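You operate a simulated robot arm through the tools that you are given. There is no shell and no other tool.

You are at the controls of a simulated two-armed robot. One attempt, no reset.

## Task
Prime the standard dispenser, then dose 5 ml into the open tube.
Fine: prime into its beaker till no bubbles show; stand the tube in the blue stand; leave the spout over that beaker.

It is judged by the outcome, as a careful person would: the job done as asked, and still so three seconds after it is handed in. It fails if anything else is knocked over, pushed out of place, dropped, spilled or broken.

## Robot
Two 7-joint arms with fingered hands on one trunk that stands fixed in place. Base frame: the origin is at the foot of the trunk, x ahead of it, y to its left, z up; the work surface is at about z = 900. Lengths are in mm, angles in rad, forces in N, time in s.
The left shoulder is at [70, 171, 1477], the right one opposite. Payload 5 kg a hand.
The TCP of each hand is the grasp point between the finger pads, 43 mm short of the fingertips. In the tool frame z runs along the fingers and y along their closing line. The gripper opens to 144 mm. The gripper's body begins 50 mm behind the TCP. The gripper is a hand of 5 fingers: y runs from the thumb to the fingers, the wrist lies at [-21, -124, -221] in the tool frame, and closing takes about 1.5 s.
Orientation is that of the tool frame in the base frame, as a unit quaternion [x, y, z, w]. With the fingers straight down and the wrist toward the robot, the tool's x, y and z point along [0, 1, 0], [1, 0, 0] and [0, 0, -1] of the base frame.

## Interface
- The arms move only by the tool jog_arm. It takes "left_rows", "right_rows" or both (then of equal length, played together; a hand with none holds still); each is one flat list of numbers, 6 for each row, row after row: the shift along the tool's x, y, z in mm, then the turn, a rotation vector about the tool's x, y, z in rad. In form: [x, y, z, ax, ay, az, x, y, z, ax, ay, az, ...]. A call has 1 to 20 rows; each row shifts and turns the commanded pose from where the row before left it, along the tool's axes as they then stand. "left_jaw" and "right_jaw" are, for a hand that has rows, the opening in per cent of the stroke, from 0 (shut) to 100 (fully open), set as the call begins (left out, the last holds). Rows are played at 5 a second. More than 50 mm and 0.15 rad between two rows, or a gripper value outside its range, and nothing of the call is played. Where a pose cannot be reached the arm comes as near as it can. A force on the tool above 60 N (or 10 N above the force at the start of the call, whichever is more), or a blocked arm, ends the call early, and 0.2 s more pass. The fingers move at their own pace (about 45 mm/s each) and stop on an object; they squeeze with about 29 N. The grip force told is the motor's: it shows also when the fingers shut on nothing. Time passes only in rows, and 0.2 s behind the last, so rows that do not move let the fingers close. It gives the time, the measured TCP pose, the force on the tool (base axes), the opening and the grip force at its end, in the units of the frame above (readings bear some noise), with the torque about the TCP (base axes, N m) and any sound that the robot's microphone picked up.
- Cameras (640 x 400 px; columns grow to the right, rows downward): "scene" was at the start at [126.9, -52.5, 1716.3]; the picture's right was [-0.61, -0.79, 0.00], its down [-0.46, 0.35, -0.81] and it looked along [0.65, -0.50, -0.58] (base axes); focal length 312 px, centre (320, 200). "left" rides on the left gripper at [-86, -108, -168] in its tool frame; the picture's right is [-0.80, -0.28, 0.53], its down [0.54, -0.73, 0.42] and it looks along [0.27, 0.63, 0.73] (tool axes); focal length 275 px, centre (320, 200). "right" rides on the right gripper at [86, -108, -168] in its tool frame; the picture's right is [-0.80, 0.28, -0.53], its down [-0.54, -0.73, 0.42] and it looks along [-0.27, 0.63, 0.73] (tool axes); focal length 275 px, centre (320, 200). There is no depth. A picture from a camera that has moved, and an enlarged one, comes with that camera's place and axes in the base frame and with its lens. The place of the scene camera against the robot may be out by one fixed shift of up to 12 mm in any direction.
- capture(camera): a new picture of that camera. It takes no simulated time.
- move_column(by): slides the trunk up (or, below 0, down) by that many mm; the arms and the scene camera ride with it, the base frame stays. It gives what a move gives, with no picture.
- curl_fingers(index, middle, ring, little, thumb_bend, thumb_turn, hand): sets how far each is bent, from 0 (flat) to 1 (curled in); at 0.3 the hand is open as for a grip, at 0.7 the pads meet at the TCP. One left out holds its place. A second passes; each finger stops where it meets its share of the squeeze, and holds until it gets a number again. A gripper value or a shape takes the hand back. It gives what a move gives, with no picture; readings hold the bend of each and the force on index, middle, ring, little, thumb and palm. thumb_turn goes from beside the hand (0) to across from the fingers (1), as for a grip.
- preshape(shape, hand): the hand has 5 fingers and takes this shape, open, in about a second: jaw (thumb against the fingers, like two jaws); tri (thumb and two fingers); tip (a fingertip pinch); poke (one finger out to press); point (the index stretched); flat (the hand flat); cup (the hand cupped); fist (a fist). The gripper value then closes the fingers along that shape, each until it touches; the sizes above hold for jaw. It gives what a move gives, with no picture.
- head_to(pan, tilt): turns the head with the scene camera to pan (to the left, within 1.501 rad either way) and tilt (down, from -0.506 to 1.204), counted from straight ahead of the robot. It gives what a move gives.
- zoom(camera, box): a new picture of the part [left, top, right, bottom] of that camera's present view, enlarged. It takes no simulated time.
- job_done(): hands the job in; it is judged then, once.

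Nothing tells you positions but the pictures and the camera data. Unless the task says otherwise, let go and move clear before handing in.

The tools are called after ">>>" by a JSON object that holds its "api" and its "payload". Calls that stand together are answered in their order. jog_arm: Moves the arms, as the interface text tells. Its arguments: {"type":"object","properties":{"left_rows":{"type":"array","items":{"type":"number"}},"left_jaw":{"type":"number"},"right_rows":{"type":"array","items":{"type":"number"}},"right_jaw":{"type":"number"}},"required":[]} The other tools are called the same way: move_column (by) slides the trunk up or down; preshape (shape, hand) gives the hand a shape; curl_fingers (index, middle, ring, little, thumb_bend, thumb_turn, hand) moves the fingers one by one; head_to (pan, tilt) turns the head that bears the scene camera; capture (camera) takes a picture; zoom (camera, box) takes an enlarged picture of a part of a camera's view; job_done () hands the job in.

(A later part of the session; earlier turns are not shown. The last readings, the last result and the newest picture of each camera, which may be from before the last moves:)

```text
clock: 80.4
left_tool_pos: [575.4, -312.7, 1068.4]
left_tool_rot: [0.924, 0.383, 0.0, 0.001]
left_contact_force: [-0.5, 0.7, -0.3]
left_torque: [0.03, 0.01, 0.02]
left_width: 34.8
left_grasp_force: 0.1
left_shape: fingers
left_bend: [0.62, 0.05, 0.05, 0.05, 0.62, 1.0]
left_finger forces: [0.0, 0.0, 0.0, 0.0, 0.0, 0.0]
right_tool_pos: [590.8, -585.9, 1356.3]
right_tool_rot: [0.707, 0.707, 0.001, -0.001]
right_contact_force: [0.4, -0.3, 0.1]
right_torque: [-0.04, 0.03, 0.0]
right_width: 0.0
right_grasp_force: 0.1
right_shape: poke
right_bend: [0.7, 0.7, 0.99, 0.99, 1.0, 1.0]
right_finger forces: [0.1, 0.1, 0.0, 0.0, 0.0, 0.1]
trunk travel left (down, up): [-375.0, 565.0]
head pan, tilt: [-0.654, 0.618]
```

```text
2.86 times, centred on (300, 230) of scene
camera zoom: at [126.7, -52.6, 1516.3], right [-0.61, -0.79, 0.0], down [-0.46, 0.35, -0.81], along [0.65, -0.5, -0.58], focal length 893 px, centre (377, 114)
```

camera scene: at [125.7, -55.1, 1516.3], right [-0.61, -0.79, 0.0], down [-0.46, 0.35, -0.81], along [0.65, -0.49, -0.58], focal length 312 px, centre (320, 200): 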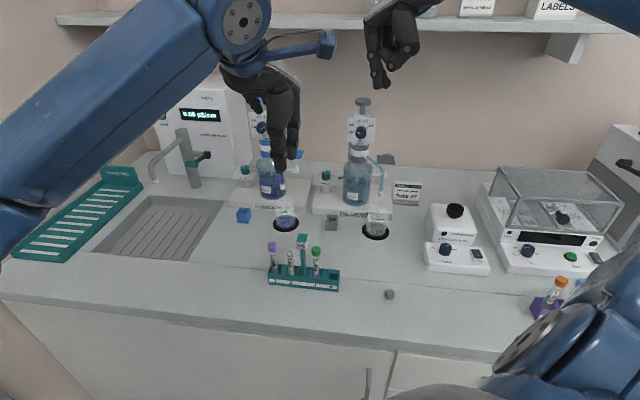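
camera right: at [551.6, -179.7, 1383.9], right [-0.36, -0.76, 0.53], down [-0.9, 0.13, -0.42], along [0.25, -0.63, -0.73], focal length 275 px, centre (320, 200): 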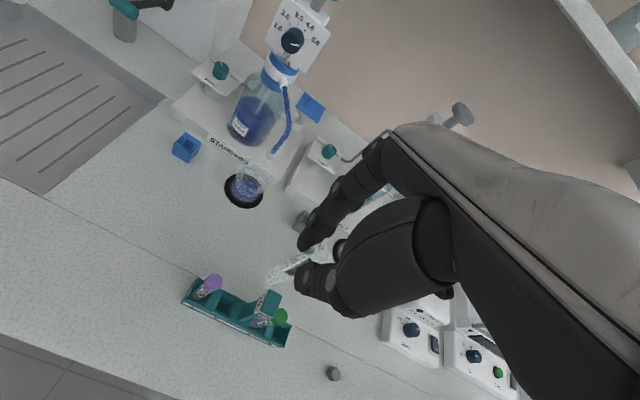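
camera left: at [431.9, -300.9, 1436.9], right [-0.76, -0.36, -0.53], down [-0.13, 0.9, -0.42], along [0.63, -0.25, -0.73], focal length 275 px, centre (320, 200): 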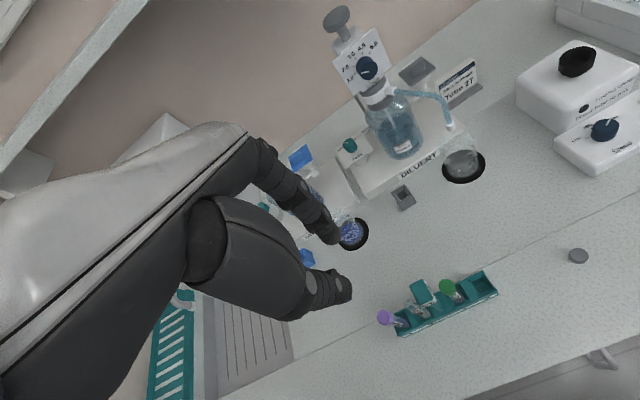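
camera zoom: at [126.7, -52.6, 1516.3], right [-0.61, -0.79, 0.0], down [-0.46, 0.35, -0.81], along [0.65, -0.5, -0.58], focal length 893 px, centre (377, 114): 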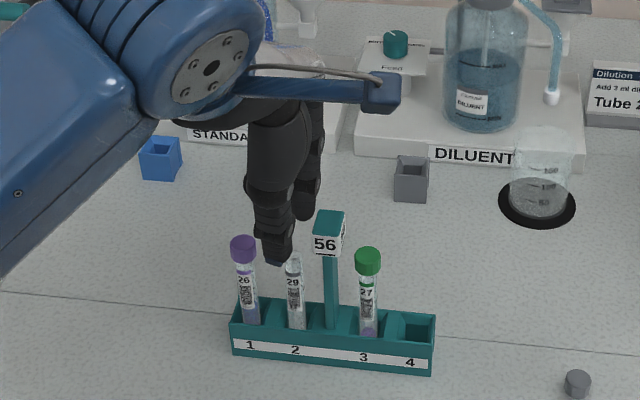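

The tube lies between thumb and index. I'll lower the rest of the way with a 1.5 mm correction.

>>> {"api": "jog_arm", "payload": {"left_rows": [1.5, 0, 15, 0, 0, 0, 0, 0, 15, 0, 0, 0, 0, 0, 13, 0, 0, 0, 0, 0, 9, 0, 0, 0]}}

>>> {"api": "zoom", "payload": {"camera": "left", "box": [250, 190, 430, 350]}}

>>> {"api": "zoom", "payload": {"camera": "scene", "box": [240, 160, 360, 300]}}

```text
clock: 81.4
left_tool_pos: [574.7, -311.5, 1018.6]
left_tool_rot: [0.924, 0.382, 0.0, 0.001]
left_contact_force: [-0.3, -0.5, 0.5]
left_torque: [0.0, 0.0, -0.02]
left_width: 34.8
left_grasp_force: 0.0
left_shape: fingers
left_bend: [0.62, 0.05, 0.05, 0.05, 0.62, 1.0]
left_finger forces: [0.0, 0.1, 0.0, 0.0, 0.1, 0.1]
right_tool_pos: [591.1, -585.4, 1355.7]
right_tool_rot: [0.707, 0.707, 0.001, 0.0]
right_contact_force: [1.1, 0.1, -0.2]
right_torque: [0.0, -0.02, -0.01]
right_width: 0.3
right_grasp_force: 0.0
right_shape: poke
right_bend: [0.7, 0.7, 0.99, 0.99, 1.0, 1.0]
right_finger forces: [0.0, 0.1, 0.0, 0.1, 0.1, 0.0]
trunk travel left (down, up): [-375.0, 565.0]
head pan, tilt: [-0.654, 0.618]
```

```text
2.50 times, centred on (340, 270) of left
camera zoom: at [436.1, -294.6, 1185.7], right [-0.76, -0.36, -0.53], down [-0.13, 0.9, -0.43], along [0.63, -0.26, -0.73], focal length 688 px, centre (270, 25)
```

zoom: 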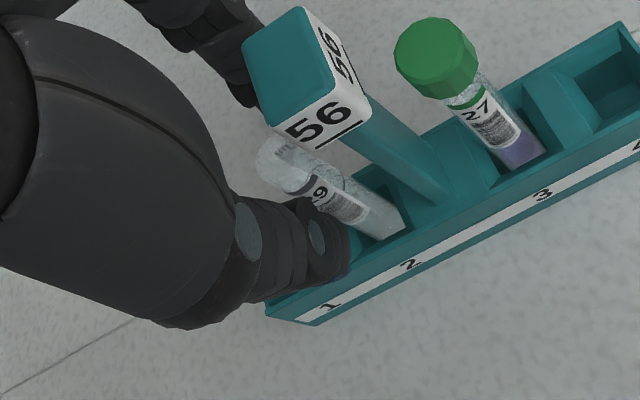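

```text
2.86 times, centred on (300, 230) of scene
camera zoom: at [126.9, -52.6, 1516.3], right [-0.61, -0.79, 0.0], down [-0.46, 0.35, -0.81], along [0.65, -0.5, -0.58], focal length 893 px, centre (377, 114)
```

zoom: 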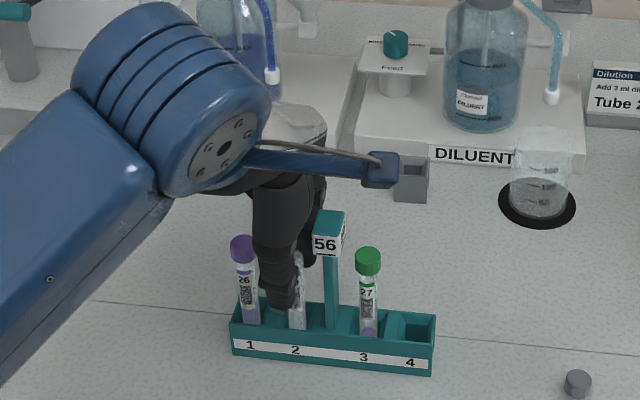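

Positioned at grip height and balanced between the two tips. I'll close gently.

>>> {"api": "curl_fingers", "payload": {"hand": "left", "index": 0.72, "thumb_bend": 0.72}}

>>> {"api": "zoom", "payload": {"camera": "left", "box": [250, 190, 430, 350]}}

>>> {"api": "zoom", "payload": {"camera": "scene", "box": [240, 200, 340, 300]}}

```text
clock: 82.4
left_tool_pos: [575.1, -310.9, 1017.4]
left_tool_rot: [0.924, 0.382, 0.0, 0.001]
left_contact_force: [-0.4, -0.5, 0.1]
left_torque: [0.02, 0.0, -0.03]
left_width: 16.5
left_grasp_force: 8.9
left_shape: fingers
left_bend: [0.71, 0.05, 0.05, 0.05, 0.68, 1.0]
left_finger forces: [8.1, 0.0, 0.1, 0.0, 8.5, 0.0]
right_tool_pos: [592.0, -586.2, 1355.0]
right_tool_rot: [0.707, 0.707, 0.001, -0.001]
right_contact_force: [-0.2, -0.4, -0.2]
right_torque: [-0.03, 0.01, 0.02]
right_width: 0.1
right_grasp_force: 0.1
right_shape: poke
right_bend: [0.7, 0.7, 0.99, 0.99, 1.0, 1.0]
right_finger forces: [0.0, 0.1, 0.0, 0.0, 0.0, 0.0]
trunk travel left (down, up): [-375.0, 565.0]
head pan, tilt: [-0.654, 0.618]
```

```text
2.50 times, centred on (340, 270) of left
camera zoom: at [436.1, -294.5, 1186.0], right [-0.76, -0.36, -0.53], down [-0.13, 0.9, -0.43], along [0.63, -0.26, -0.73], focal length 688 px, centre (270, 25)
```

zoom: 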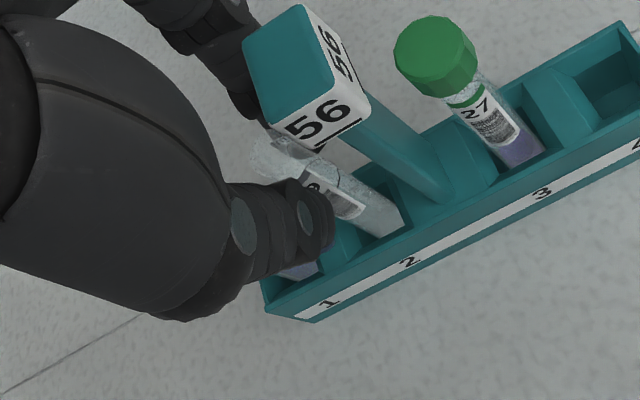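

```text
4.00 times, centred on (290, 250) of scene
camera zoom: at [126.8, -52.5, 1516.3], right [-0.61, -0.79, 0.0], down [-0.46, 0.35, -0.81], along [0.65, -0.5, -0.58], focal length 1250 px, centre (440, 0)
```

zoom: 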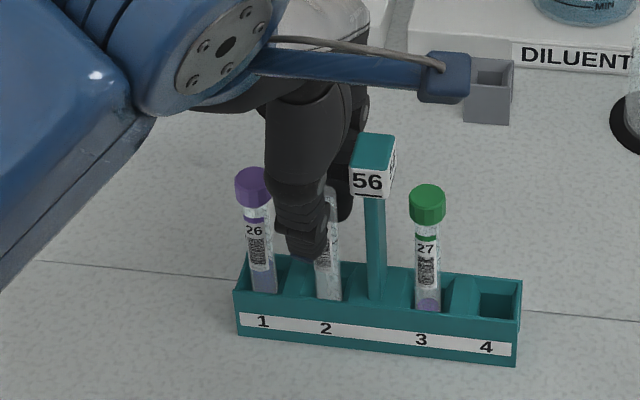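

Gripped at 16.5 mm and 8 N. I'll lift slowly with a check part way.

>>> {"api": "jog_arm", "payload": {"left_rows": [0, 0, -8, 0, 0, 0, 0, 0, -10, 0, 0, 0, 0, 0, -15, 0, 0, 0, 0, 0, -20, 0, 0, 0]}}

>>> {"api": "zoom", "payload": {"camera": "scene", "box": [240, 200, 340, 300]}}

>>> {"api": "zoom", "payload": {"camera": "left", "box": [250, 190, 430, 350]}}

```text
clock: 83.4
left_tool_pos: [574.1, -310.6, 1071.0]
left_tool_rot: [0.924, 0.384, -0.001, 0.001]
left_contact_force: [0.4, -0.5, -0.3]
left_torque: [0.05, 0.0, -0.02]
left_width: 16.5
left_grasp_force: 8.3
left_shape: fingers
left_bend: [0.71, 0.05, 0.05, 0.05, 0.68, 1.0]
left_finger forces: [8.4, 0.1, 0.1, 0.0, 8.4, 0.1]
right_tool_pos: [591.1, -586.1, 1354.8]
right_tool_rot: [0.708, 0.707, 0.001, -0.001]
right_contact_force: [-0.1, 0.3, 0.0]
right_torque: [-0.01, 0.02, 0.01]
right_width: 0.0
right_grasp_force: 0.0
right_shape: poke
right_bend: [0.7, 0.7, 0.99, 0.99, 1.0, 1.0]
right_finger forces: [0.1, 0.0, 0.0, 0.1, 0.0, 0.0]
trunk travel left (down, up): [-375.0, 565.0]
head pan, tilt: [-0.654, 0.618]
```

```text
4.00 times, centred on (290, 250) of scene
camera zoom: at [126.4, -52.7, 1516.3], right [-0.61, -0.79, 0.0], down [-0.46, 0.35, -0.81], along [0.65, -0.5, -0.58], focal length 1250 px, centre (440, 0)
```

zoom: 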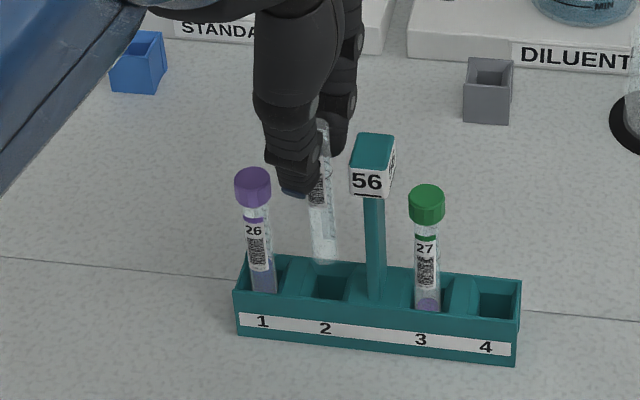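

```text
2.50 times, centred on (340, 270) of left
camera zoom: at [435.9, -293.4, 1238.2], right [-0.76, -0.36, -0.53], down [-0.13, 0.9, -0.43], along [0.63, -0.26, -0.73], focal length 688 px, centre (270, 25)
```

zoom: 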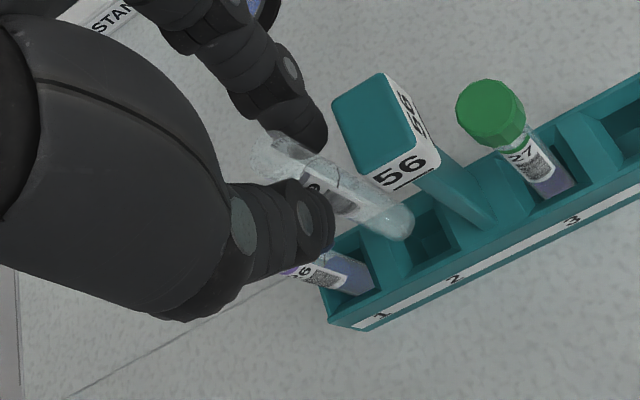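

The tube lifts cleanly and clears the sign. I'll raise it, turn the hand, and carry it toward the stand.

>>> {"api": "jog_arm", "payload": {"left_rows": [0, 0, -30, 0, 0, 0, 0, 0, -40, 0, 0, 0, 0, 0, -40, 0, 0, 0, 0, 0, -40, 0, 0, 0, 0, 0, 0, 0, 0, -0.1309, 0, 0, 0, 0, 0, -0.1309, 0, 0, 0, 0, 0, -0.1309, 0, 0, 0, 0, 0, -0.1309, 7, 30, 0, 0, 0, 0, 9, 40.5, 0, 0, 0, 0, 9, 40.5, 0, 0, 0, 0, 9, 40.5, 0, 0, 0, 0, 9, 40.5, 0, 0, 0, 0]}}

>>> {"api": "capture", "payload": {"camera": "left"}}

>>> {"api": "capture", "payload": {"camera": "scene"}}

```text
clock: 86.2
left_tool_pos: [773.6, -318.3, 1220.1]
left_tool_rot: [0.794, 0.608, -0.002, 0.0]
left_contact_force: [-0.3, -0.2, -0.9]
left_torque: [0.0, 0.04, -0.02]
left_width: 16.4
left_grasp_force: 8.3
left_shape: fingers
left_bend: [0.71, 0.05, 0.05, 0.05, 0.68, 1.0]
left_finger forces: [8.2, 0.1, 0.0, 0.0, 8.2, 0.0]
right_tool_pos: [591.8, -586.3, 1354.2]
right_tool_rot: [0.707, 0.707, 0.0, -0.001]
right_contact_force: [-0.4, -0.1, -0.5]
right_torque: [-0.03, 0.02, 0.04]
right_width: 0.4
right_grasp_force: 0.1
right_shape: poke
right_bend: [0.7, 0.7, 0.99, 0.99, 1.0, 1.0]
right_finger forces: [0.1, 0.0, 0.0, 0.0, 0.0, 0.0]
trunk travel left (down, up): [-375.0, 565.0]
head pan, tilt: [-0.654, 0.618]
```

```text
taken
camera left: at [645.6, -372.7, 1387.5], right [-0.48, -0.7, -0.53], down [-0.56, 0.71, -0.42], along [0.67, 0.09, -0.73], focal length 275 px, centre (320, 200)
```

left: 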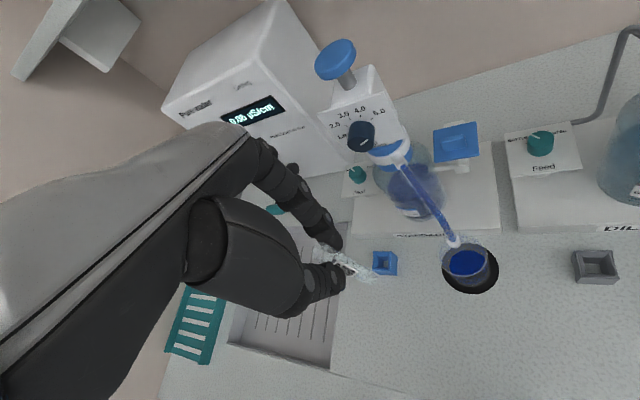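

```text
taken
camera scene: at [128.1, -53.0, 1516.1], right [-0.61, -0.79, 0.0], down [-0.46, 0.35, -0.81], along [0.65, -0.5, -0.58], focal length 312 px, centre (320, 200)
```

scene: 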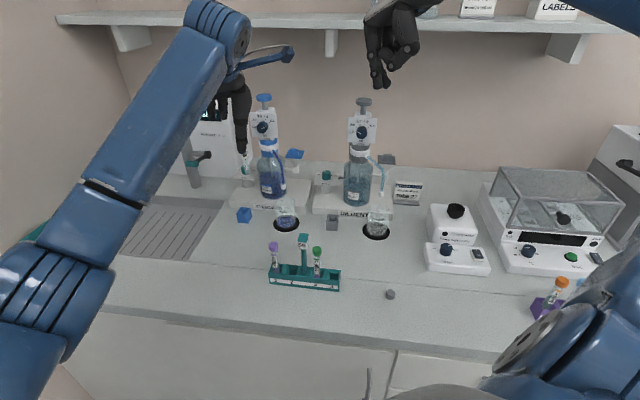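

On course. I'll move over the stand and lower part way, then measure.

>>> {"api": "jog_arm", "payload": {"left_rows": [9.4, 44.5, 0, 0, 0, 0, 9.4, 44.5, 0, 0, 0, 0, 0, 0, 30, 0, 0, 0, 0, 0, 30, 0, 0, 0, 0, 0, 20, 0, 0, 0, 0, 0, 0, 0, 0, 0]}}

>>> {"api": "capture", "payload": {"camera": "left"}}

>>> {"api": "zoom", "payload": {"camera": "left", "box": [300, 210, 420, 310]}}

>>> {"api": "zoom", "payload": {"camera": "scene", "box": [200, 90, 310, 240]}}

>>> {"api": "capture", "payload": {"camera": "right"}}

```text
clock: 87.6
left_tool_pos: [861.3, -323.2, 1140.2]
left_tool_rot: [0.793, 0.609, -0.001, 0.001]
left_contact_force: [-0.2, -0.3, -0.2]
left_torque: [-0.01, -0.04, -0.01]
left_width: 16.6
left_grasp_force: 7.8
left_shape: fingers
left_bend: [0.71, 0.05, 0.05, 0.05, 0.68, 1.0]
left_finger forces: [8.2, 0.0, 0.1, 0.0, 8.1, 0.0]
right_tool_pos: [591.7, -586.4, 1355.6]
right_tool_rot: [0.707, 0.707, 0.0, 0.0]
right_contact_force: [-0.1, 0.1, 0.3]
right_torque: [0.0, 0.0, 0.01]
right_width: 0.2
right_grasp_force: 0.1
right_shape: poke
right_bend: [0.7, 0.7, 0.99, 0.99, 1.0, 1.0]
right_finger forces: [0.0, 0.0, 0.0, 0.0, 0.0, 0.0]
trunk travel left (down, up): [-375.0, 565.0]
head pan, tilt: [-0.654, 0.618]
```

```text
taken
camera left: at [733.6, -378.5, 1307.6], right [-0.48, -0.7, -0.53], down [-0.56, 0.71, -0.43], along [0.68, 0.09, -0.73], focal length 275 px, centre (320, 200)
```

left: 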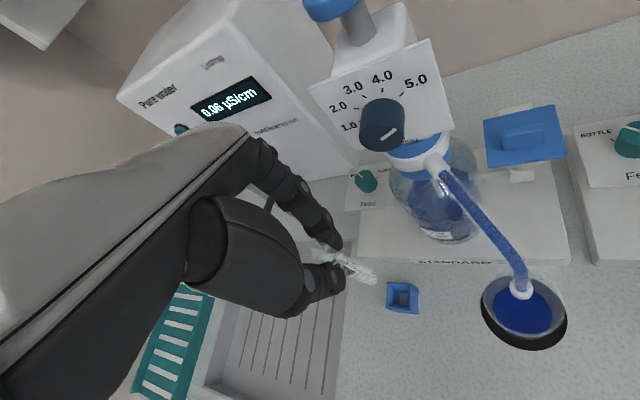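

```text
4.00 times, centred on (360, 260) of left
camera zoom: at [733.6, -378.5, 1307.6], right [-0.48, -0.7, -0.53], down [-0.56, 0.71, -0.43], along [0.68, 0.09, -0.73], focal length 1101 px, centre (160, -40)
```

zoom: 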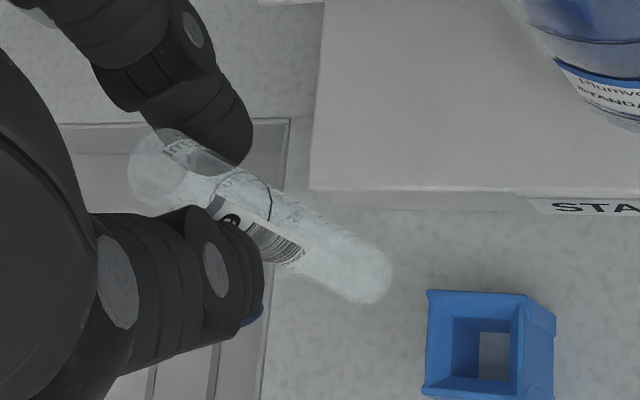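

```text
2.67 times, centred on (255, 165) of scene
camera zoom: at [126.4, -52.3, 1516.4], right [-0.61, -0.79, 0.0], down [-0.46, 0.35, -0.82], along [0.65, -0.5, -0.58], focal length 833 px, centre (493, 293)
```

zoom: 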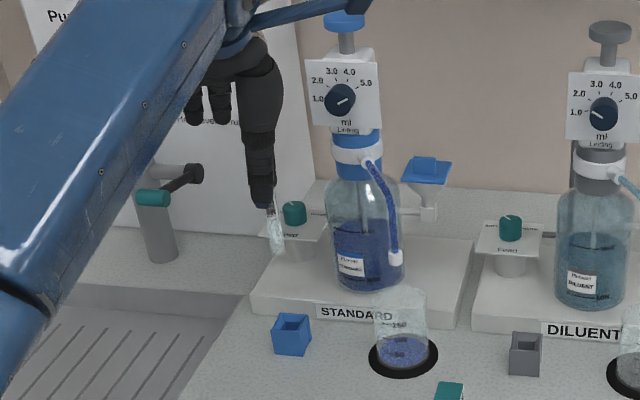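

```text
taken
camera right: at [482.5, -499.7, 1523.1], right [0.28, -0.8, 0.53], down [-0.73, -0.54, -0.42], along [0.63, -0.27, -0.73], focal length 275 px, centre (320, 200)
```

right: 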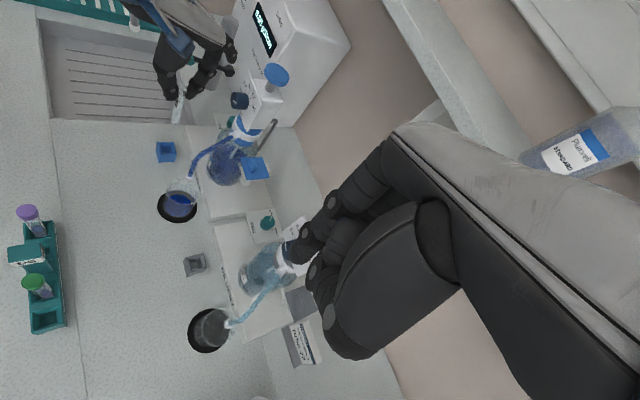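

I'll lower until the tube bottom is just above the stand, then judge the offset with both close views.

>>> {"api": "jog_arm", "payload": {"left_rows": [2.5, 0.5, 25, 0, 0, 0, 0, 0, 25, 0, 0, 0, 0, 0, 14, 0, 0, 0, 0, 0, 0, 0, 0, 0]}}

>>> {"api": "zoom", "payload": {"camera": "left", "box": [310, 210, 410, 310]}}

>>> {"api": "zoom", "payload": {"camera": "scene", "box": [225, 170, 275, 230]}}

>>> {"api": "zoom", "payload": {"camera": "right", "box": [130, 80, 230, 180]}}

```text
clock: 88.6
left_tool_pos: [862.7, -322.9, 1077.0]
left_tool_rot: [0.793, 0.609, -0.001, 0.001]
left_contact_force: [-0.9, 0.1, 0.1]
left_torque: [0.01, -0.02, -0.02]
left_width: 16.5
left_grasp_force: 8.3
left_shape: fingers
left_bend: [0.71, 0.05, 0.05, 0.05, 0.68, 1.0]
left_finger forces: [8.2, 0.1, 0.0, 0.1, 8.1, 0.0]
right_tool_pos: [592.4, -586.6, 1355.8]
right_tool_rot: [0.707, 0.707, 0.0, -0.001]
right_contact_force: [0.6, 0.2, -0.1]
right_torque: [0.0, 0.0, -0.02]
right_width: 0.0
right_grasp_force: 0.1
right_shape: poke
right_bend: [0.7, 0.7, 0.99, 0.99, 1.0, 1.0]
right_finger forces: [0.0, 0.1, 0.0, 0.1, 0.0, 0.0]
trunk travel left (down, up): [-375.0, 565.0]
head pan, tilt: [-0.654, 0.618]
```

```text
4.00 times, centred on (360, 260) of left
camera zoom: at [735.5, -376.9, 1245.4], right [-0.48, -0.7, -0.53], down [-0.56, 0.71, -0.43], along [0.67, 0.09, -0.73], focal length 1101 px, centre (160, -40)
```

zoom: 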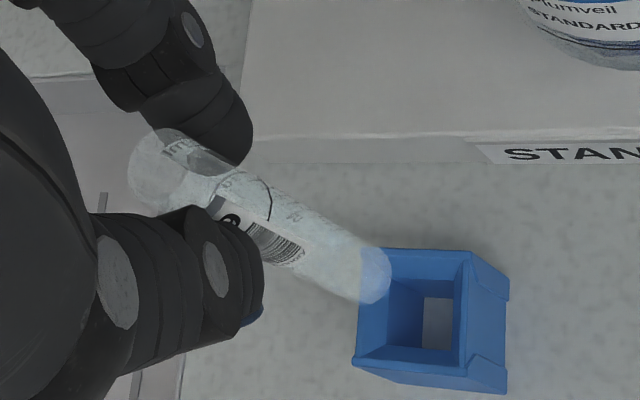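

```text
6.67 times, centred on (250, 200) of scene
camera zoom: at [126.9, -52.5, 1516.3], right [-0.61, -0.79, 0.0], down [-0.46, 0.35, -0.81], along [0.65, -0.5, -0.58], focal length 2083 px, centre (787, 200)
```

zoom: 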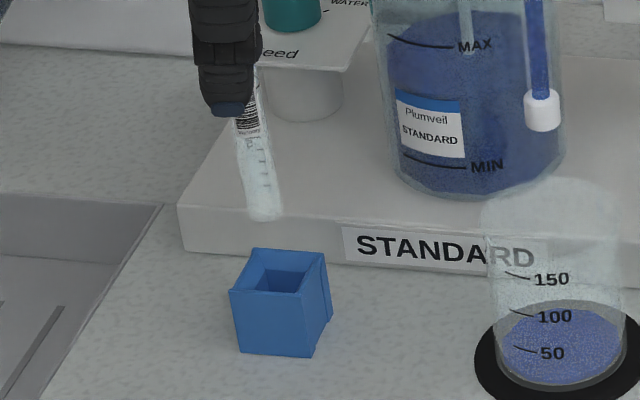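

```text
4.00 times, centred on (180, 130) of right
camera zoom: at [483.1, -499.9, 1522.8], right [0.28, -0.8, 0.53], down [-0.73, -0.54, -0.42], along [0.63, -0.27, -0.73], focal length 1101 px, centre (880, 480)
```

zoom: 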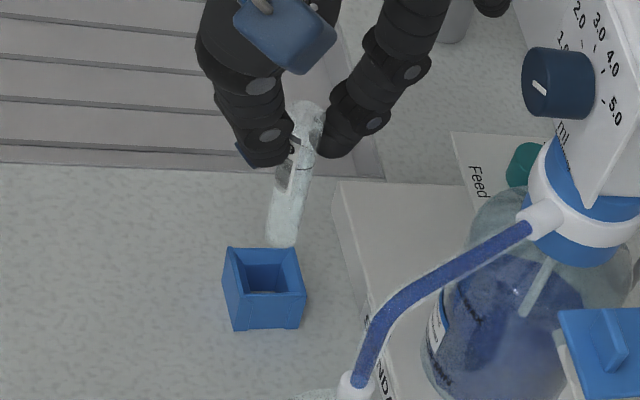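

Averaging the three views, the tube needs about (+1,-2.5) mm in the tool frame. I'll apply that and lower to just short of the stand's mouth.

>>> {"api": "jog_arm", "payload": {"left_rows": [1, -2.5, 8, 0, 0, 0, 0, 0, 8, 0, 0, 0, 0, 0, 4, 0, 0, 0, 0, 0, 0, 0, 0, 0]}}

>>> {"api": "zoom", "payload": {"camera": "left", "box": [310, 210, 410, 310]}}

>>> {"api": "zoom", "payload": {"camera": "scene", "box": [225, 180, 265, 230]}}

>>> {"api": "zoom", "payload": {"camera": "right", "box": [135, 110, 205, 170]}}

```text
clock: 89.6
left_tool_pos: [860.1, -320.0, 1056.5]
left_tool_rot: [0.793, 0.609, -0.001, 0.001]
left_contact_force: [0.5, -0.7, 0.3]
left_torque: [-0.01, 0.0, -0.03]
left_width: 16.7
left_grasp_force: 7.8
left_shape: fingers
left_bend: [0.71, 0.05, 0.05, 0.05, 0.68, 1.0]
left_finger forces: [8.1, 0.0, 0.0, 0.1, 8.1, 0.1]
right_tool_pos: [591.0, -585.7, 1355.8]
right_tool_rot: [0.707, 0.707, 0.0, -0.001]
right_contact_force: [-0.1, 0.8, 0.4]
right_torque: [0.04, -0.01, 0.02]
right_width: 0.0
right_grasp_force: 0.0
right_shape: poke
right_bend: [0.7, 0.7, 0.99, 0.99, 1.0, 1.0]
right_finger forces: [0.0, 0.0, 0.0, 0.1, 0.1, 0.1]
trunk travel left (down, up): [-375.0, 565.0]
head pan, tilt: [-0.654, 0.618]
```

```text
4.00 times, centred on (360, 260) of left
camera zoom: at [733.4, -374.8, 1224.6], right [-0.48, -0.7, -0.53], down [-0.56, 0.71, -0.43], along [0.67, 0.09, -0.73], focal length 1101 px, centre (160, -40)
```

zoom: 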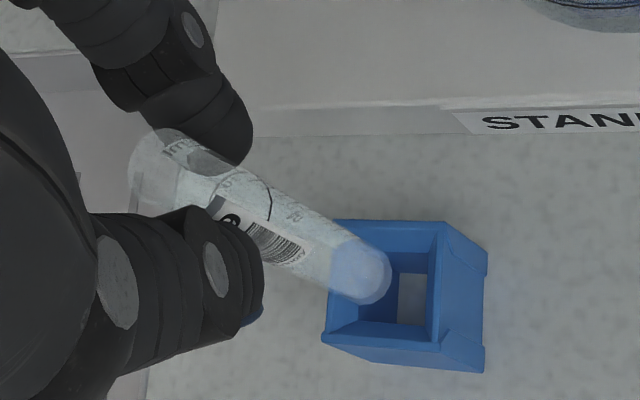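

```text
8.00 times, centred on (245, 205) of scene
camera zoom: at [126.9, -52.4, 1516.3], right [-0.61, -0.79, 0.0], down [-0.46, 0.35, -0.81], along [0.65, -0.5, -0.58], focal length 2500 px, centre (920, 160)
```

zoom: 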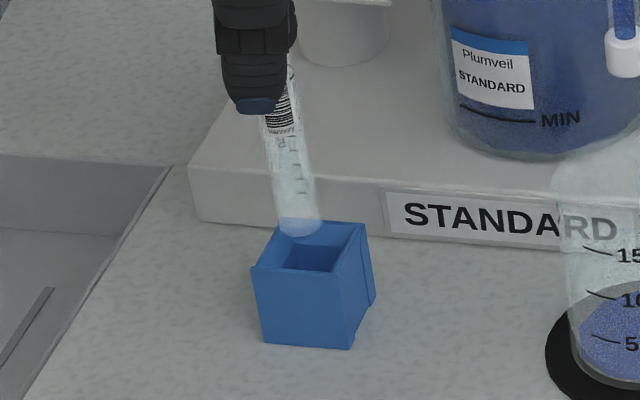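

```text
6.67 times, centred on (170, 140) of right
camera zoom: at [483.1, -499.8, 1522.9], right [0.28, -0.8, 0.53], down [-0.73, -0.54, -0.42], along [0.63, -0.27, -0.73], focal length 1835 px, centre (1320, 600)
```

zoom: 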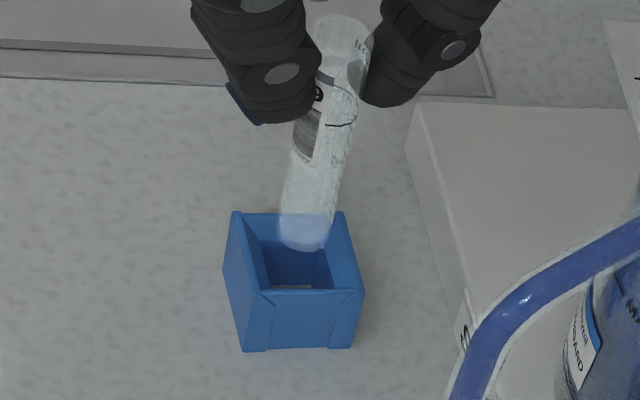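

All three views agree within about 2 mm at the mouth. I'll lower the tube in slowly.

>>> {"api": "jog_arm", "payload": {"left_rows": [0, 0.8, 4, 0, 0, 0, 0, 0, 4, 0, 0, 0, 0, 0, 4, 0, 0, 0, 0, 0, 4, 0, 0, 0, 0, 0, 0, 0, 0, 0]}}

>>> {"api": "zoom", "payload": {"camera": "left", "box": [310, 210, 410, 310]}}

>>> {"api": "zoom", "payload": {"camera": "scene", "box": [225, 180, 265, 230]}}

>>> {"api": "zoom", "payload": {"camera": "right", "box": [135, 110, 205, 170]}}

```text
clock: 90.8
left_tool_pos: [861.7, -321.1, 1038.4]
left_tool_rot: [0.793, 0.609, -0.002, 0.002]
left_contact_force: [1.3, -0.8, -0.3]
left_torque: [0.0, -0.02, -0.01]
left_width: 16.7
left_grasp_force: 8.2
left_shape: fingers
left_bend: [0.71, 0.05, 0.05, 0.05, 0.68, 1.0]
left_finger forces: [8.2, 0.0, 0.0, 0.0, 8.1, 0.0]
right_tool_pos: [591.3, -585.8, 1355.5]
right_tool_rot: [0.707, 0.707, 0.001, -0.001]
right_contact_force: [-0.1, 0.7, -0.4]
right_torque: [0.0, 0.01, 0.03]
right_width: 0.1
right_grasp_force: 0.0
right_shape: poke
right_bend: [0.7, 0.7, 0.99, 0.99, 1.0, 1.0]
right_finger forces: [0.0, 0.0, 0.0, 0.0, 0.1, 0.0]
trunk travel left (down, up): [-375.0, 565.0]
head pan, tilt: [-0.654, 0.618]
```

```text
4.00 times, centred on (360, 260) of left
camera zoom: at [734.4, -374.2, 1207.7], right [-0.48, -0.7, -0.53], down [-0.56, 0.71, -0.43], along [0.67, 0.09, -0.73], focal length 1101 px, centre (160, -40)
```

zoom: 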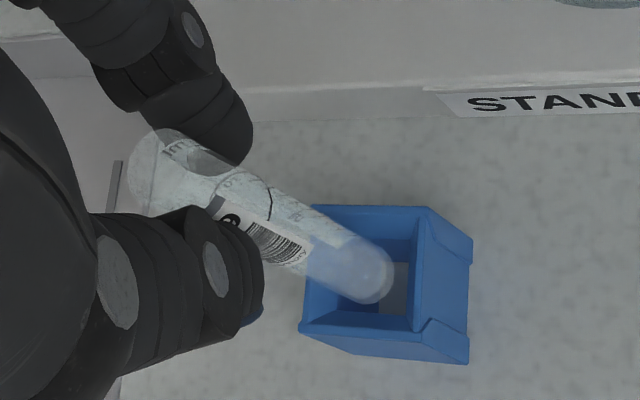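

```text
8.00 times, centred on (245, 205) of scene
camera zoom: at [126.8, -52.5, 1516.3], right [-0.61, -0.79, 0.0], down [-0.46, 0.35, -0.81], along [0.65, -0.5, -0.58], focal length 2500 px, centre (920, 160)
```

zoom: 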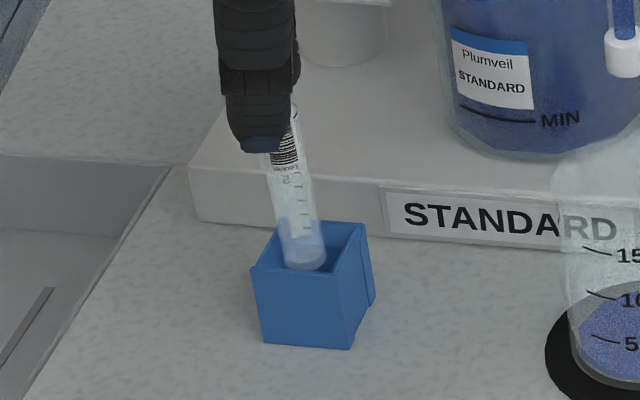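

```text
6.67 times, centred on (170, 140) of right
camera zoom: at [483.0, -499.9, 1522.9], right [0.28, -0.8, 0.53], down [-0.73, -0.54, -0.42], along [0.63, -0.27, -0.73], focal length 1835 px, centre (1320, 600)
```

zoom: 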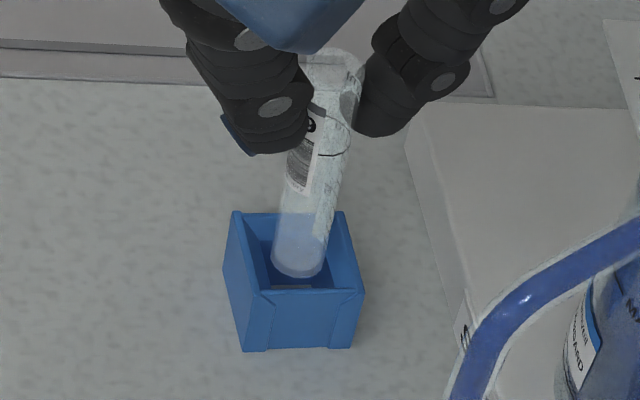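

The tube has entered the stand with no contact force. I'll continue down to the floor gently.

>>> {"api": "jog_arm", "payload": {"left_rows": [0, 0, 5, 0, 0, 0, 0, 0, 5, 0, 0, 0, 0, 0, 4, 0, 0, 0, 0, 0, 0, 0, 0, 0]}}

>>> {"api": "zoom", "payload": {"camera": "scene", "box": [215, 160, 265, 230]}}

>>> {"api": "zoom", "payload": {"camera": "right", "box": [135, 90, 225, 180]}}

```text
clock: 91.8
left_tool_pos: [862.0, -318.8, 1025.9]
left_tool_rot: [0.794, 0.609, -0.001, 0.002]
left_contact_force: [-0.7, 0.2, 0.3]
left_torque: [0.02, -0.04, 0.0]
left_width: 16.5
left_grasp_force: 8.5
left_shape: fingers
left_bend: [0.71, 0.05, 0.05, 0.05, 0.68, 1.0]
left_finger forces: [8.1, 0.0, 0.1, 0.0, 8.1, 0.0]
right_tool_pos: [591.7, -585.4, 1355.3]
right_tool_rot: [0.707, 0.707, 0.001, 0.0]
right_contact_force: [0.6, 0.1, 0.1]
right_torque: [-0.01, 0.01, -0.04]
right_width: 0.0
right_grasp_force: 0.1
right_shape: poke
right_bend: [0.7, 0.7, 0.99, 0.99, 1.0, 1.0]
right_finger forces: [0.0, 0.0, 0.0, 0.0, 0.1, 0.0]
trunk travel left (down, up): [-375.0, 565.0]
head pan, tilt: [-0.654, 0.618]
```

```text
5.71 times, centred on (240, 195) of scene
camera zoom: at [126.9, -52.6, 1516.3], right [-0.61, -0.79, 0.0], down [-0.46, 0.35, -0.81], along [0.65, -0.5, -0.58], focal length 1786 px, centre (777, 229)
```

zoom: 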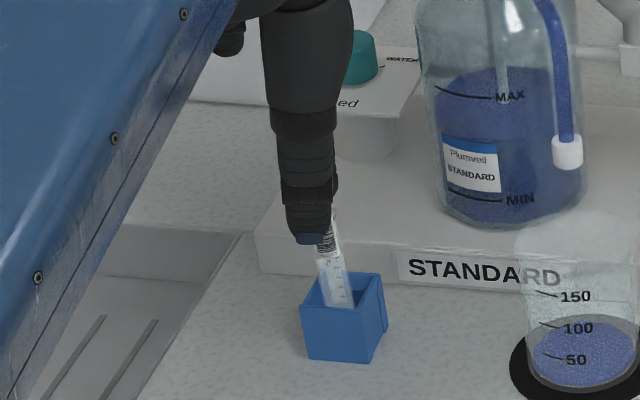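

```text
4.44 times, centred on (180, 135) of right
camera zoom: at [483.0, -500.0, 1522.8], right [0.28, -0.8, 0.53], down [-0.73, -0.54, -0.42], along [0.63, -0.27, -0.73], focal length 1224 px, centre (942, 489)
```

zoom: 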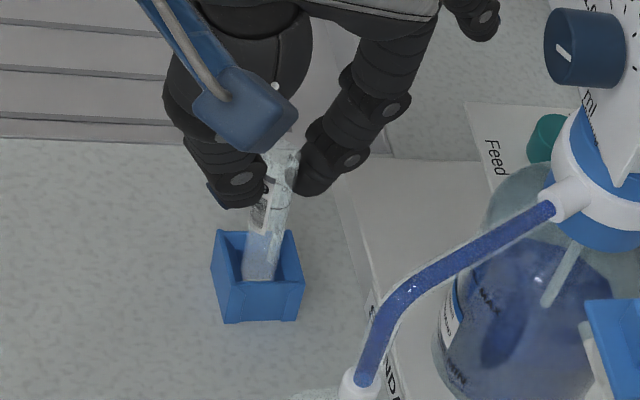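

The tube is upright in the stand. I'll lower the last few millimetres and release.

>>> {"api": "jog_arm", "payload": {"left_rows": [0, 0, 3, 0, 0, 0, 0, 0, 2, 0, 0, 0, 0, 0, 2, 0, 0, 0, 0, 0, 0, 0, 0, 0]}}

>>> {"api": "curl_fingers", "payload": {"hand": "left", "index": 0.6, "thumb_bend": 0.6}}

>>> {"api": "zoom", "payload": {"camera": "scene", "box": [215, 160, 265, 230]}}

>>> {"api": "zoom", "payload": {"camera": "right", "box": [135, 90, 225, 180]}}

>>> {"api": "zoom", "payload": {"camera": "left", "box": [290, 190, 410, 310]}}

```text
clock: 92.8
left_tool_pos: [861.2, -319.9, 1019.3]
left_tool_rot: [0.793, 0.609, -0.001, 0.002]
left_contact_force: [-0.4, -0.1, -0.8]
left_torque: [0.0, 0.01, 0.03]
left_width: 16.4
left_grasp_force: 8.4
left_shape: fingers
left_bend: [0.71, 0.05, 0.05, 0.05, 0.68, 1.0]
left_finger forces: [8.1, 0.0, 0.1, 0.0, 8.2, 0.0]
right_tool_pos: [590.7, -586.7, 1355.1]
right_tool_rot: [0.707, 0.708, 0.0, -0.001]
right_contact_force: [0.3, 0.8, 0.4]
right_torque: [0.01, 0.0, -0.03]
right_width: 0.0
right_grasp_force: 0.1
right_shape: poke
right_bend: [0.7, 0.7, 0.99, 0.99, 1.0, 1.0]
right_finger forces: [0.0, 0.1, 0.1, 0.1, 0.1, 0.0]
trunk travel left (down, up): [-375.0, 565.0]
head pan, tilt: [-0.654, 0.618]
```

```text
clock: 93.8
left_tool_pos: [862.1, -320.2, 1018.9]
left_tool_rot: [0.793, 0.609, -0.001, 0.0]
left_contact_force: [0.1, 0.1, 0.3]
left_torque: [0.0, 0.02, -0.03]
left_width: 41.8
left_grasp_force: 0.0
left_shape: fingers
left_bend: [0.6, 0.05, 0.05, 0.05, 0.6, 1.0]
left_finger forces: [0.0, 0.0, 0.1, 0.1, 0.0, 0.1]
right_tool_pos: [590.6, -586.5, 1354.8]
right_tool_rot: [0.708, 0.707, 0.0, -0.001]
right_contact_force: [-0.1, 0.3, -0.3]
right_torque: [0.0, -0.01, 0.03]
right_width: 0.0
right_grasp_force: 0.1
right_shape: poke
right_bend: [0.7, 0.7, 0.99, 0.99, 1.0, 1.0]
right_finger forces: [0.0, 0.0, 0.1, 0.0, 0.0, 0.1]
trunk travel left (down, up): [-375.0, 565.0]
head pan, tilt: [-0.654, 0.618]
```

```text
5.71 times, centred on (240, 195) of scene
camera zoom: at [126.9, -52.5, 1516.3], right [-0.61, -0.79, 0.0], down [-0.46, 0.35, -0.81], along [0.65, -0.5, -0.58], focal length 1786 px, centre (777, 229)
```

zoom: 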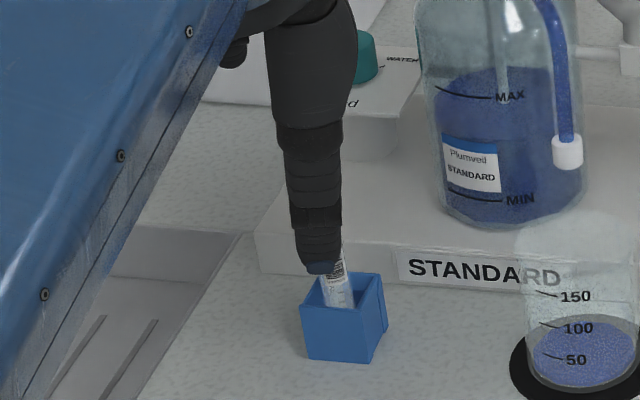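

```text
4.44 times, centred on (180, 135) of right
camera zoom: at [483.0, -500.0, 1522.8], right [0.28, -0.8, 0.53], down [-0.73, -0.54, -0.42], along [0.63, -0.27, -0.73], focal length 1224 px, centre (942, 489)
```

zoom: 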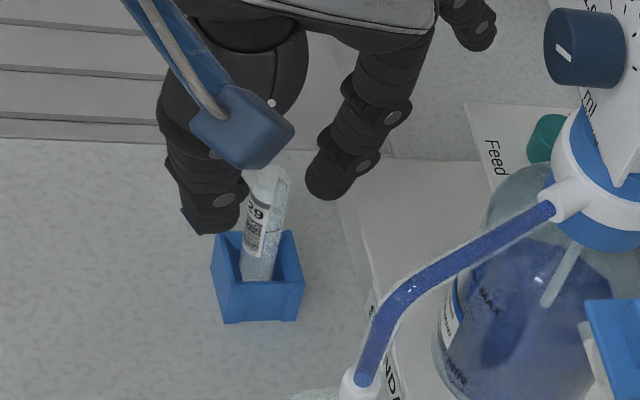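

```text
3.33 times, centred on (350, 250) of left
camera zoom: at [733.8, -374.4, 1187.5], right [-0.48, -0.7, -0.53], down [-0.56, 0.71, -0.43], along [0.67, 0.09, -0.73], focal length 918 px, centre (220, 33)
```

zoom: 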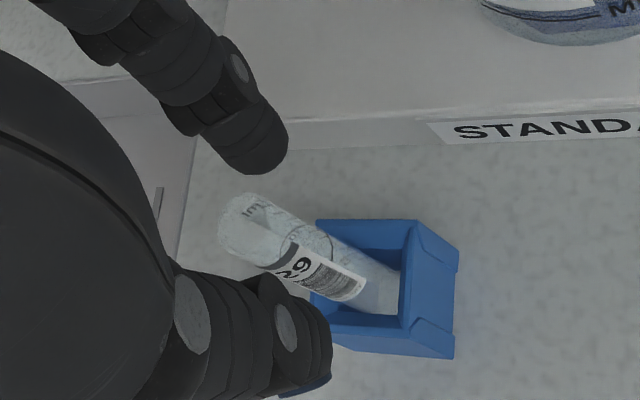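

The tube stands freely in the blue stand. I'll raise the left hand straight up and move it aside to the left.

>>> {"api": "jog_arm", "payload": {"left_rows": [0, 0, -10, 0, 0, 0, 0, 0, -20, 0, 0, 0, 0, 0, -30, 0, 0, 0, 0, 0, -40, 0, 0, 0, 0, 0, -45, 0, 0, 0, 0, 0, -45, 0, 0, 0, 40, -15, 0, 0, 0, 0, 45, -15, 0, 0, 0, 0, 45, -15, 0, 0, 0, 0, 45, -15, 0, 0, 0, 0, 45, -15, 0, 0, 0, 0, 45, -15, 0, 0, 0, 0]}}

>>> {"api": "capture", "payload": {"camera": "scene"}}

>>> {"api": "zoom", "payload": {"camera": "scene", "box": [215, 140, 305, 240]}}

>>> {"api": "capture", "payload": {"camera": "left"}}

>>> {"api": "zoom", "payload": {"camera": "right", "box": [120, 60, 290, 230]}}

```text
clock: 96.4
left_tool_pos: [838.8, -37.9, 1209.1]
left_tool_rot: [0.793, 0.609, -0.001, 0.003]
left_contact_force: [-0.2, 0.1, 0.1]
left_torque: [-0.01, -0.03, -0.03]
left_width: 42.1
left_grasp_force: 0.1
left_shape: fingers
left_bend: [0.6, 0.05, 0.05, 0.05, 0.6, 1.0]
left_finger forces: [0.0, 0.0, 0.0, 0.0, 0.0, 0.0]
right_tool_pos: [591.3, -583.5, 1357.3]
right_tool_rot: [0.707, 0.707, -0.001, 0.0]
right_contact_force: [0.7, -0.2, -0.1]
right_torque: [-0.03, 0.04, 0.0]
right_width: 0.0
right_grasp_force: 0.1
right_shape: poke
right_bend: [0.7, 0.7, 0.99, 0.99, 1.0, 1.0]
right_finger forces: [0.0, 0.1, 0.0, 0.0, 0.1, 0.0]
trunk travel left (down, up): [-375.0, 565.0]
head pan, tilt: [-0.654, 0.618]
```

```text
taken
camera scene: at [126.8, -50.2, 1516.5], right [-0.61, -0.79, 0.0], down [-0.46, 0.35, -0.82], along [0.65, -0.5, -0.58], focal length 312 px, centre (320, 200)
```

scene: 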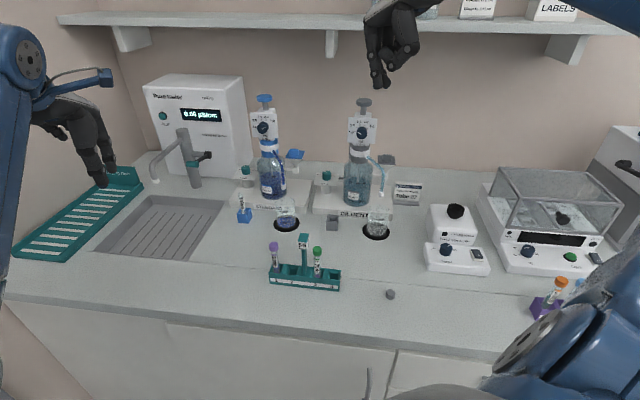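

```text
4.00 times, centred on (260, 190) of scene
camera zoom: at [126.8, -50.2, 1516.5], right [-0.61, -0.79, 0.0], down [-0.46, 0.35, -0.82], along [0.65, -0.5, -0.58], focal length 1250 px, centre (560, 240)
```

zoom: 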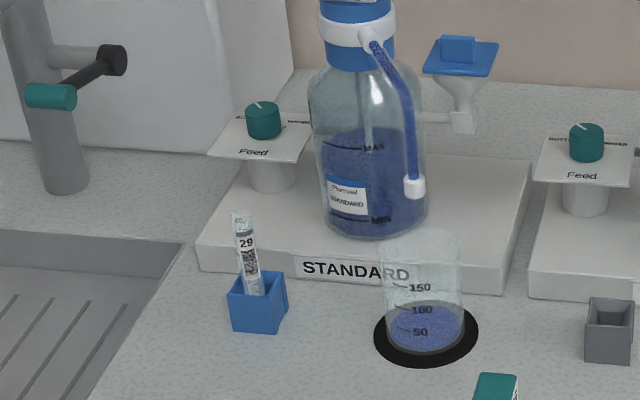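

```text
taken
camera left: at [711.9, -91.7, 1377.7], right [-0.48, -0.7, -0.53], down [-0.56, 0.71, -0.43], along [0.68, 0.09, -0.73], focal length 275 px, centre (320, 200)
```

left: 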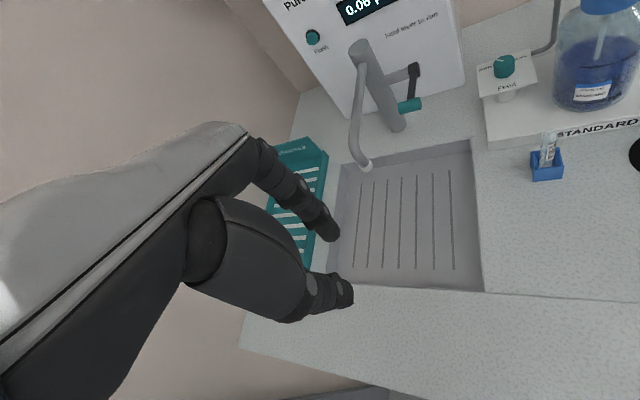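

```text
2.35 times, centred on (205, 145) of right
camera zoom: at [482.6, -497.7, 1523.9], right [0.28, -0.8, 0.53], down [-0.73, -0.54, -0.42], along [0.63, -0.27, -0.73], focal length 648 px, centre (591, 329)
```

zoom: 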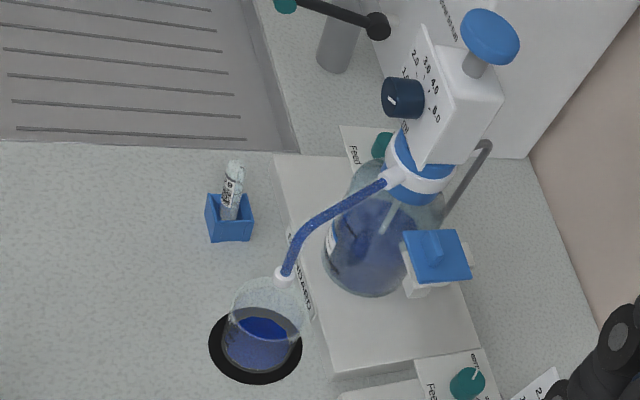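

Tube 29 is in the blue stand and the left hand is away. Before swinging the spout, I'll measure the tube mouth position precisely.

>>> {"api": "zoom", "payload": {"camera": "right", "box": [165, 90, 205, 130]}}

>>> {"api": "zoom", "payload": {"camera": "scene", "box": [230, 185, 256, 230]}}

>>> {"api": "zoom", "payload": {"camera": "left", "box": [520, 120, 580, 190]}}

```text
10.00 times, centred on (185, 110) of right
camera zoom: at [482.6, -497.7, 1523.9], right [0.28, -0.8, 0.53], down [-0.73, -0.54, -0.42], along [0.63, -0.27, -0.73], focal length 2753 px, centre (1670, 1100)
```

zoom: 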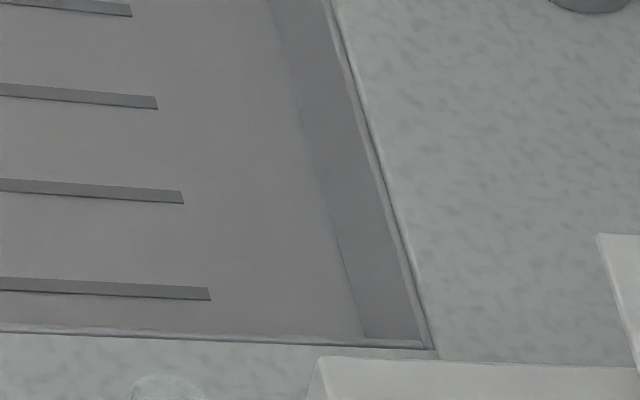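

```text
8.89 times, centred on (243, 208) of scene
camera zoom: at [126.8, -50.2, 1516.5], right [-0.61, -0.79, 0.0], down [-0.46, 0.35, -0.82], along [0.65, -0.5, -0.58], focal length 2778 px, centre (1004, 133)
```

zoom: 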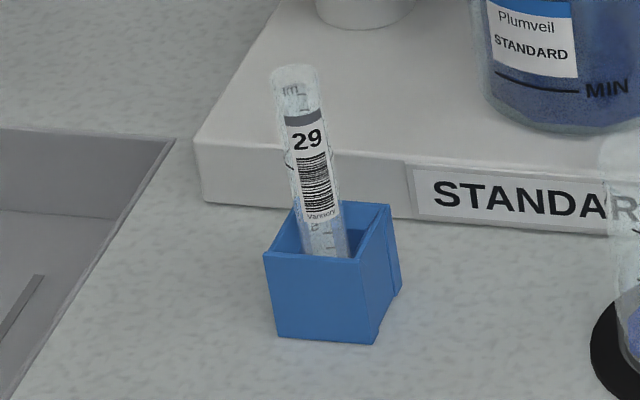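

```text
5.71 times, centred on (550, 155) of left
camera zoom: at [711.9, -91.7, 1377.7], right [-0.48, -0.7, -0.53], down [-0.56, 0.71, -0.43], along [0.68, 0.09, -0.73], focal length 1573 px, centre (-994, 457)
```

zoom: 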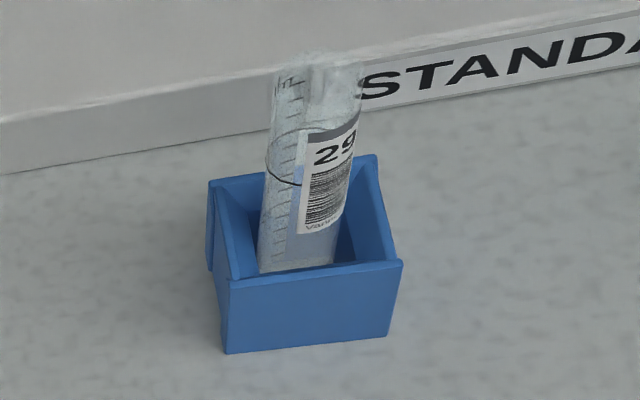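

I'll retake the right camera zoom on the tube itself.

>>> {"api": "zoom", "payload": {"camera": "right", "box": [145, 115, 200, 170]}}

>>> {"api": "zoom", "payload": {"camera": "right", "box": [160, 130, 230, 210]}}

```text
7.27 times, centred on (172, 142) of right
camera zoom: at [482.6, -497.7, 1523.9], right [0.28, -0.8, 0.53], down [-0.73, -0.54, -0.42], along [0.63, -0.27, -0.73], focal length 2002 px, centre (1393, 618)
```

zoom: 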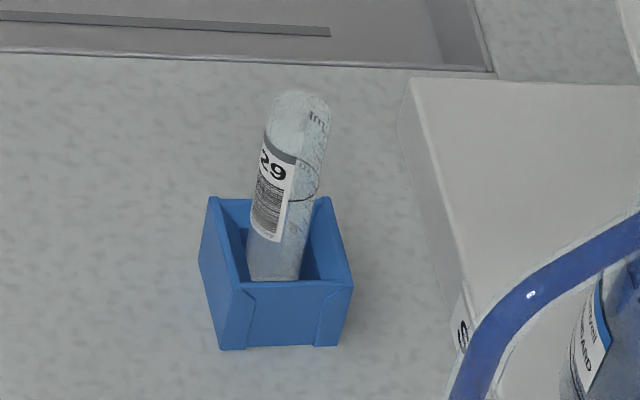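

```text
5.00 times, centred on (195, 170) of right
camera zoom: at [482.6, -497.7, 1523.9], right [0.28, -0.8, 0.53], down [-0.73, -0.54, -0.42], along [0.63, -0.27, -0.73], focal length 1376 px, centre (945, 350)
```

zoom: 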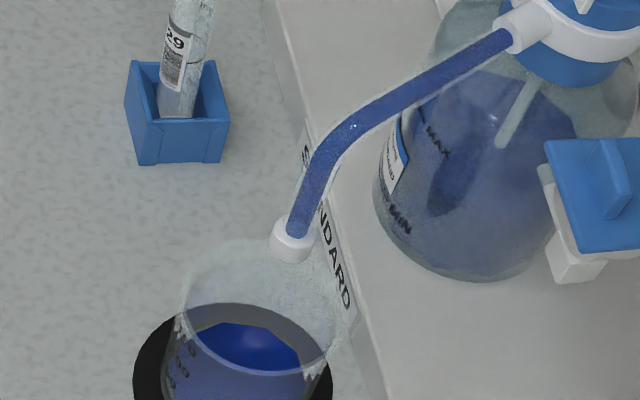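

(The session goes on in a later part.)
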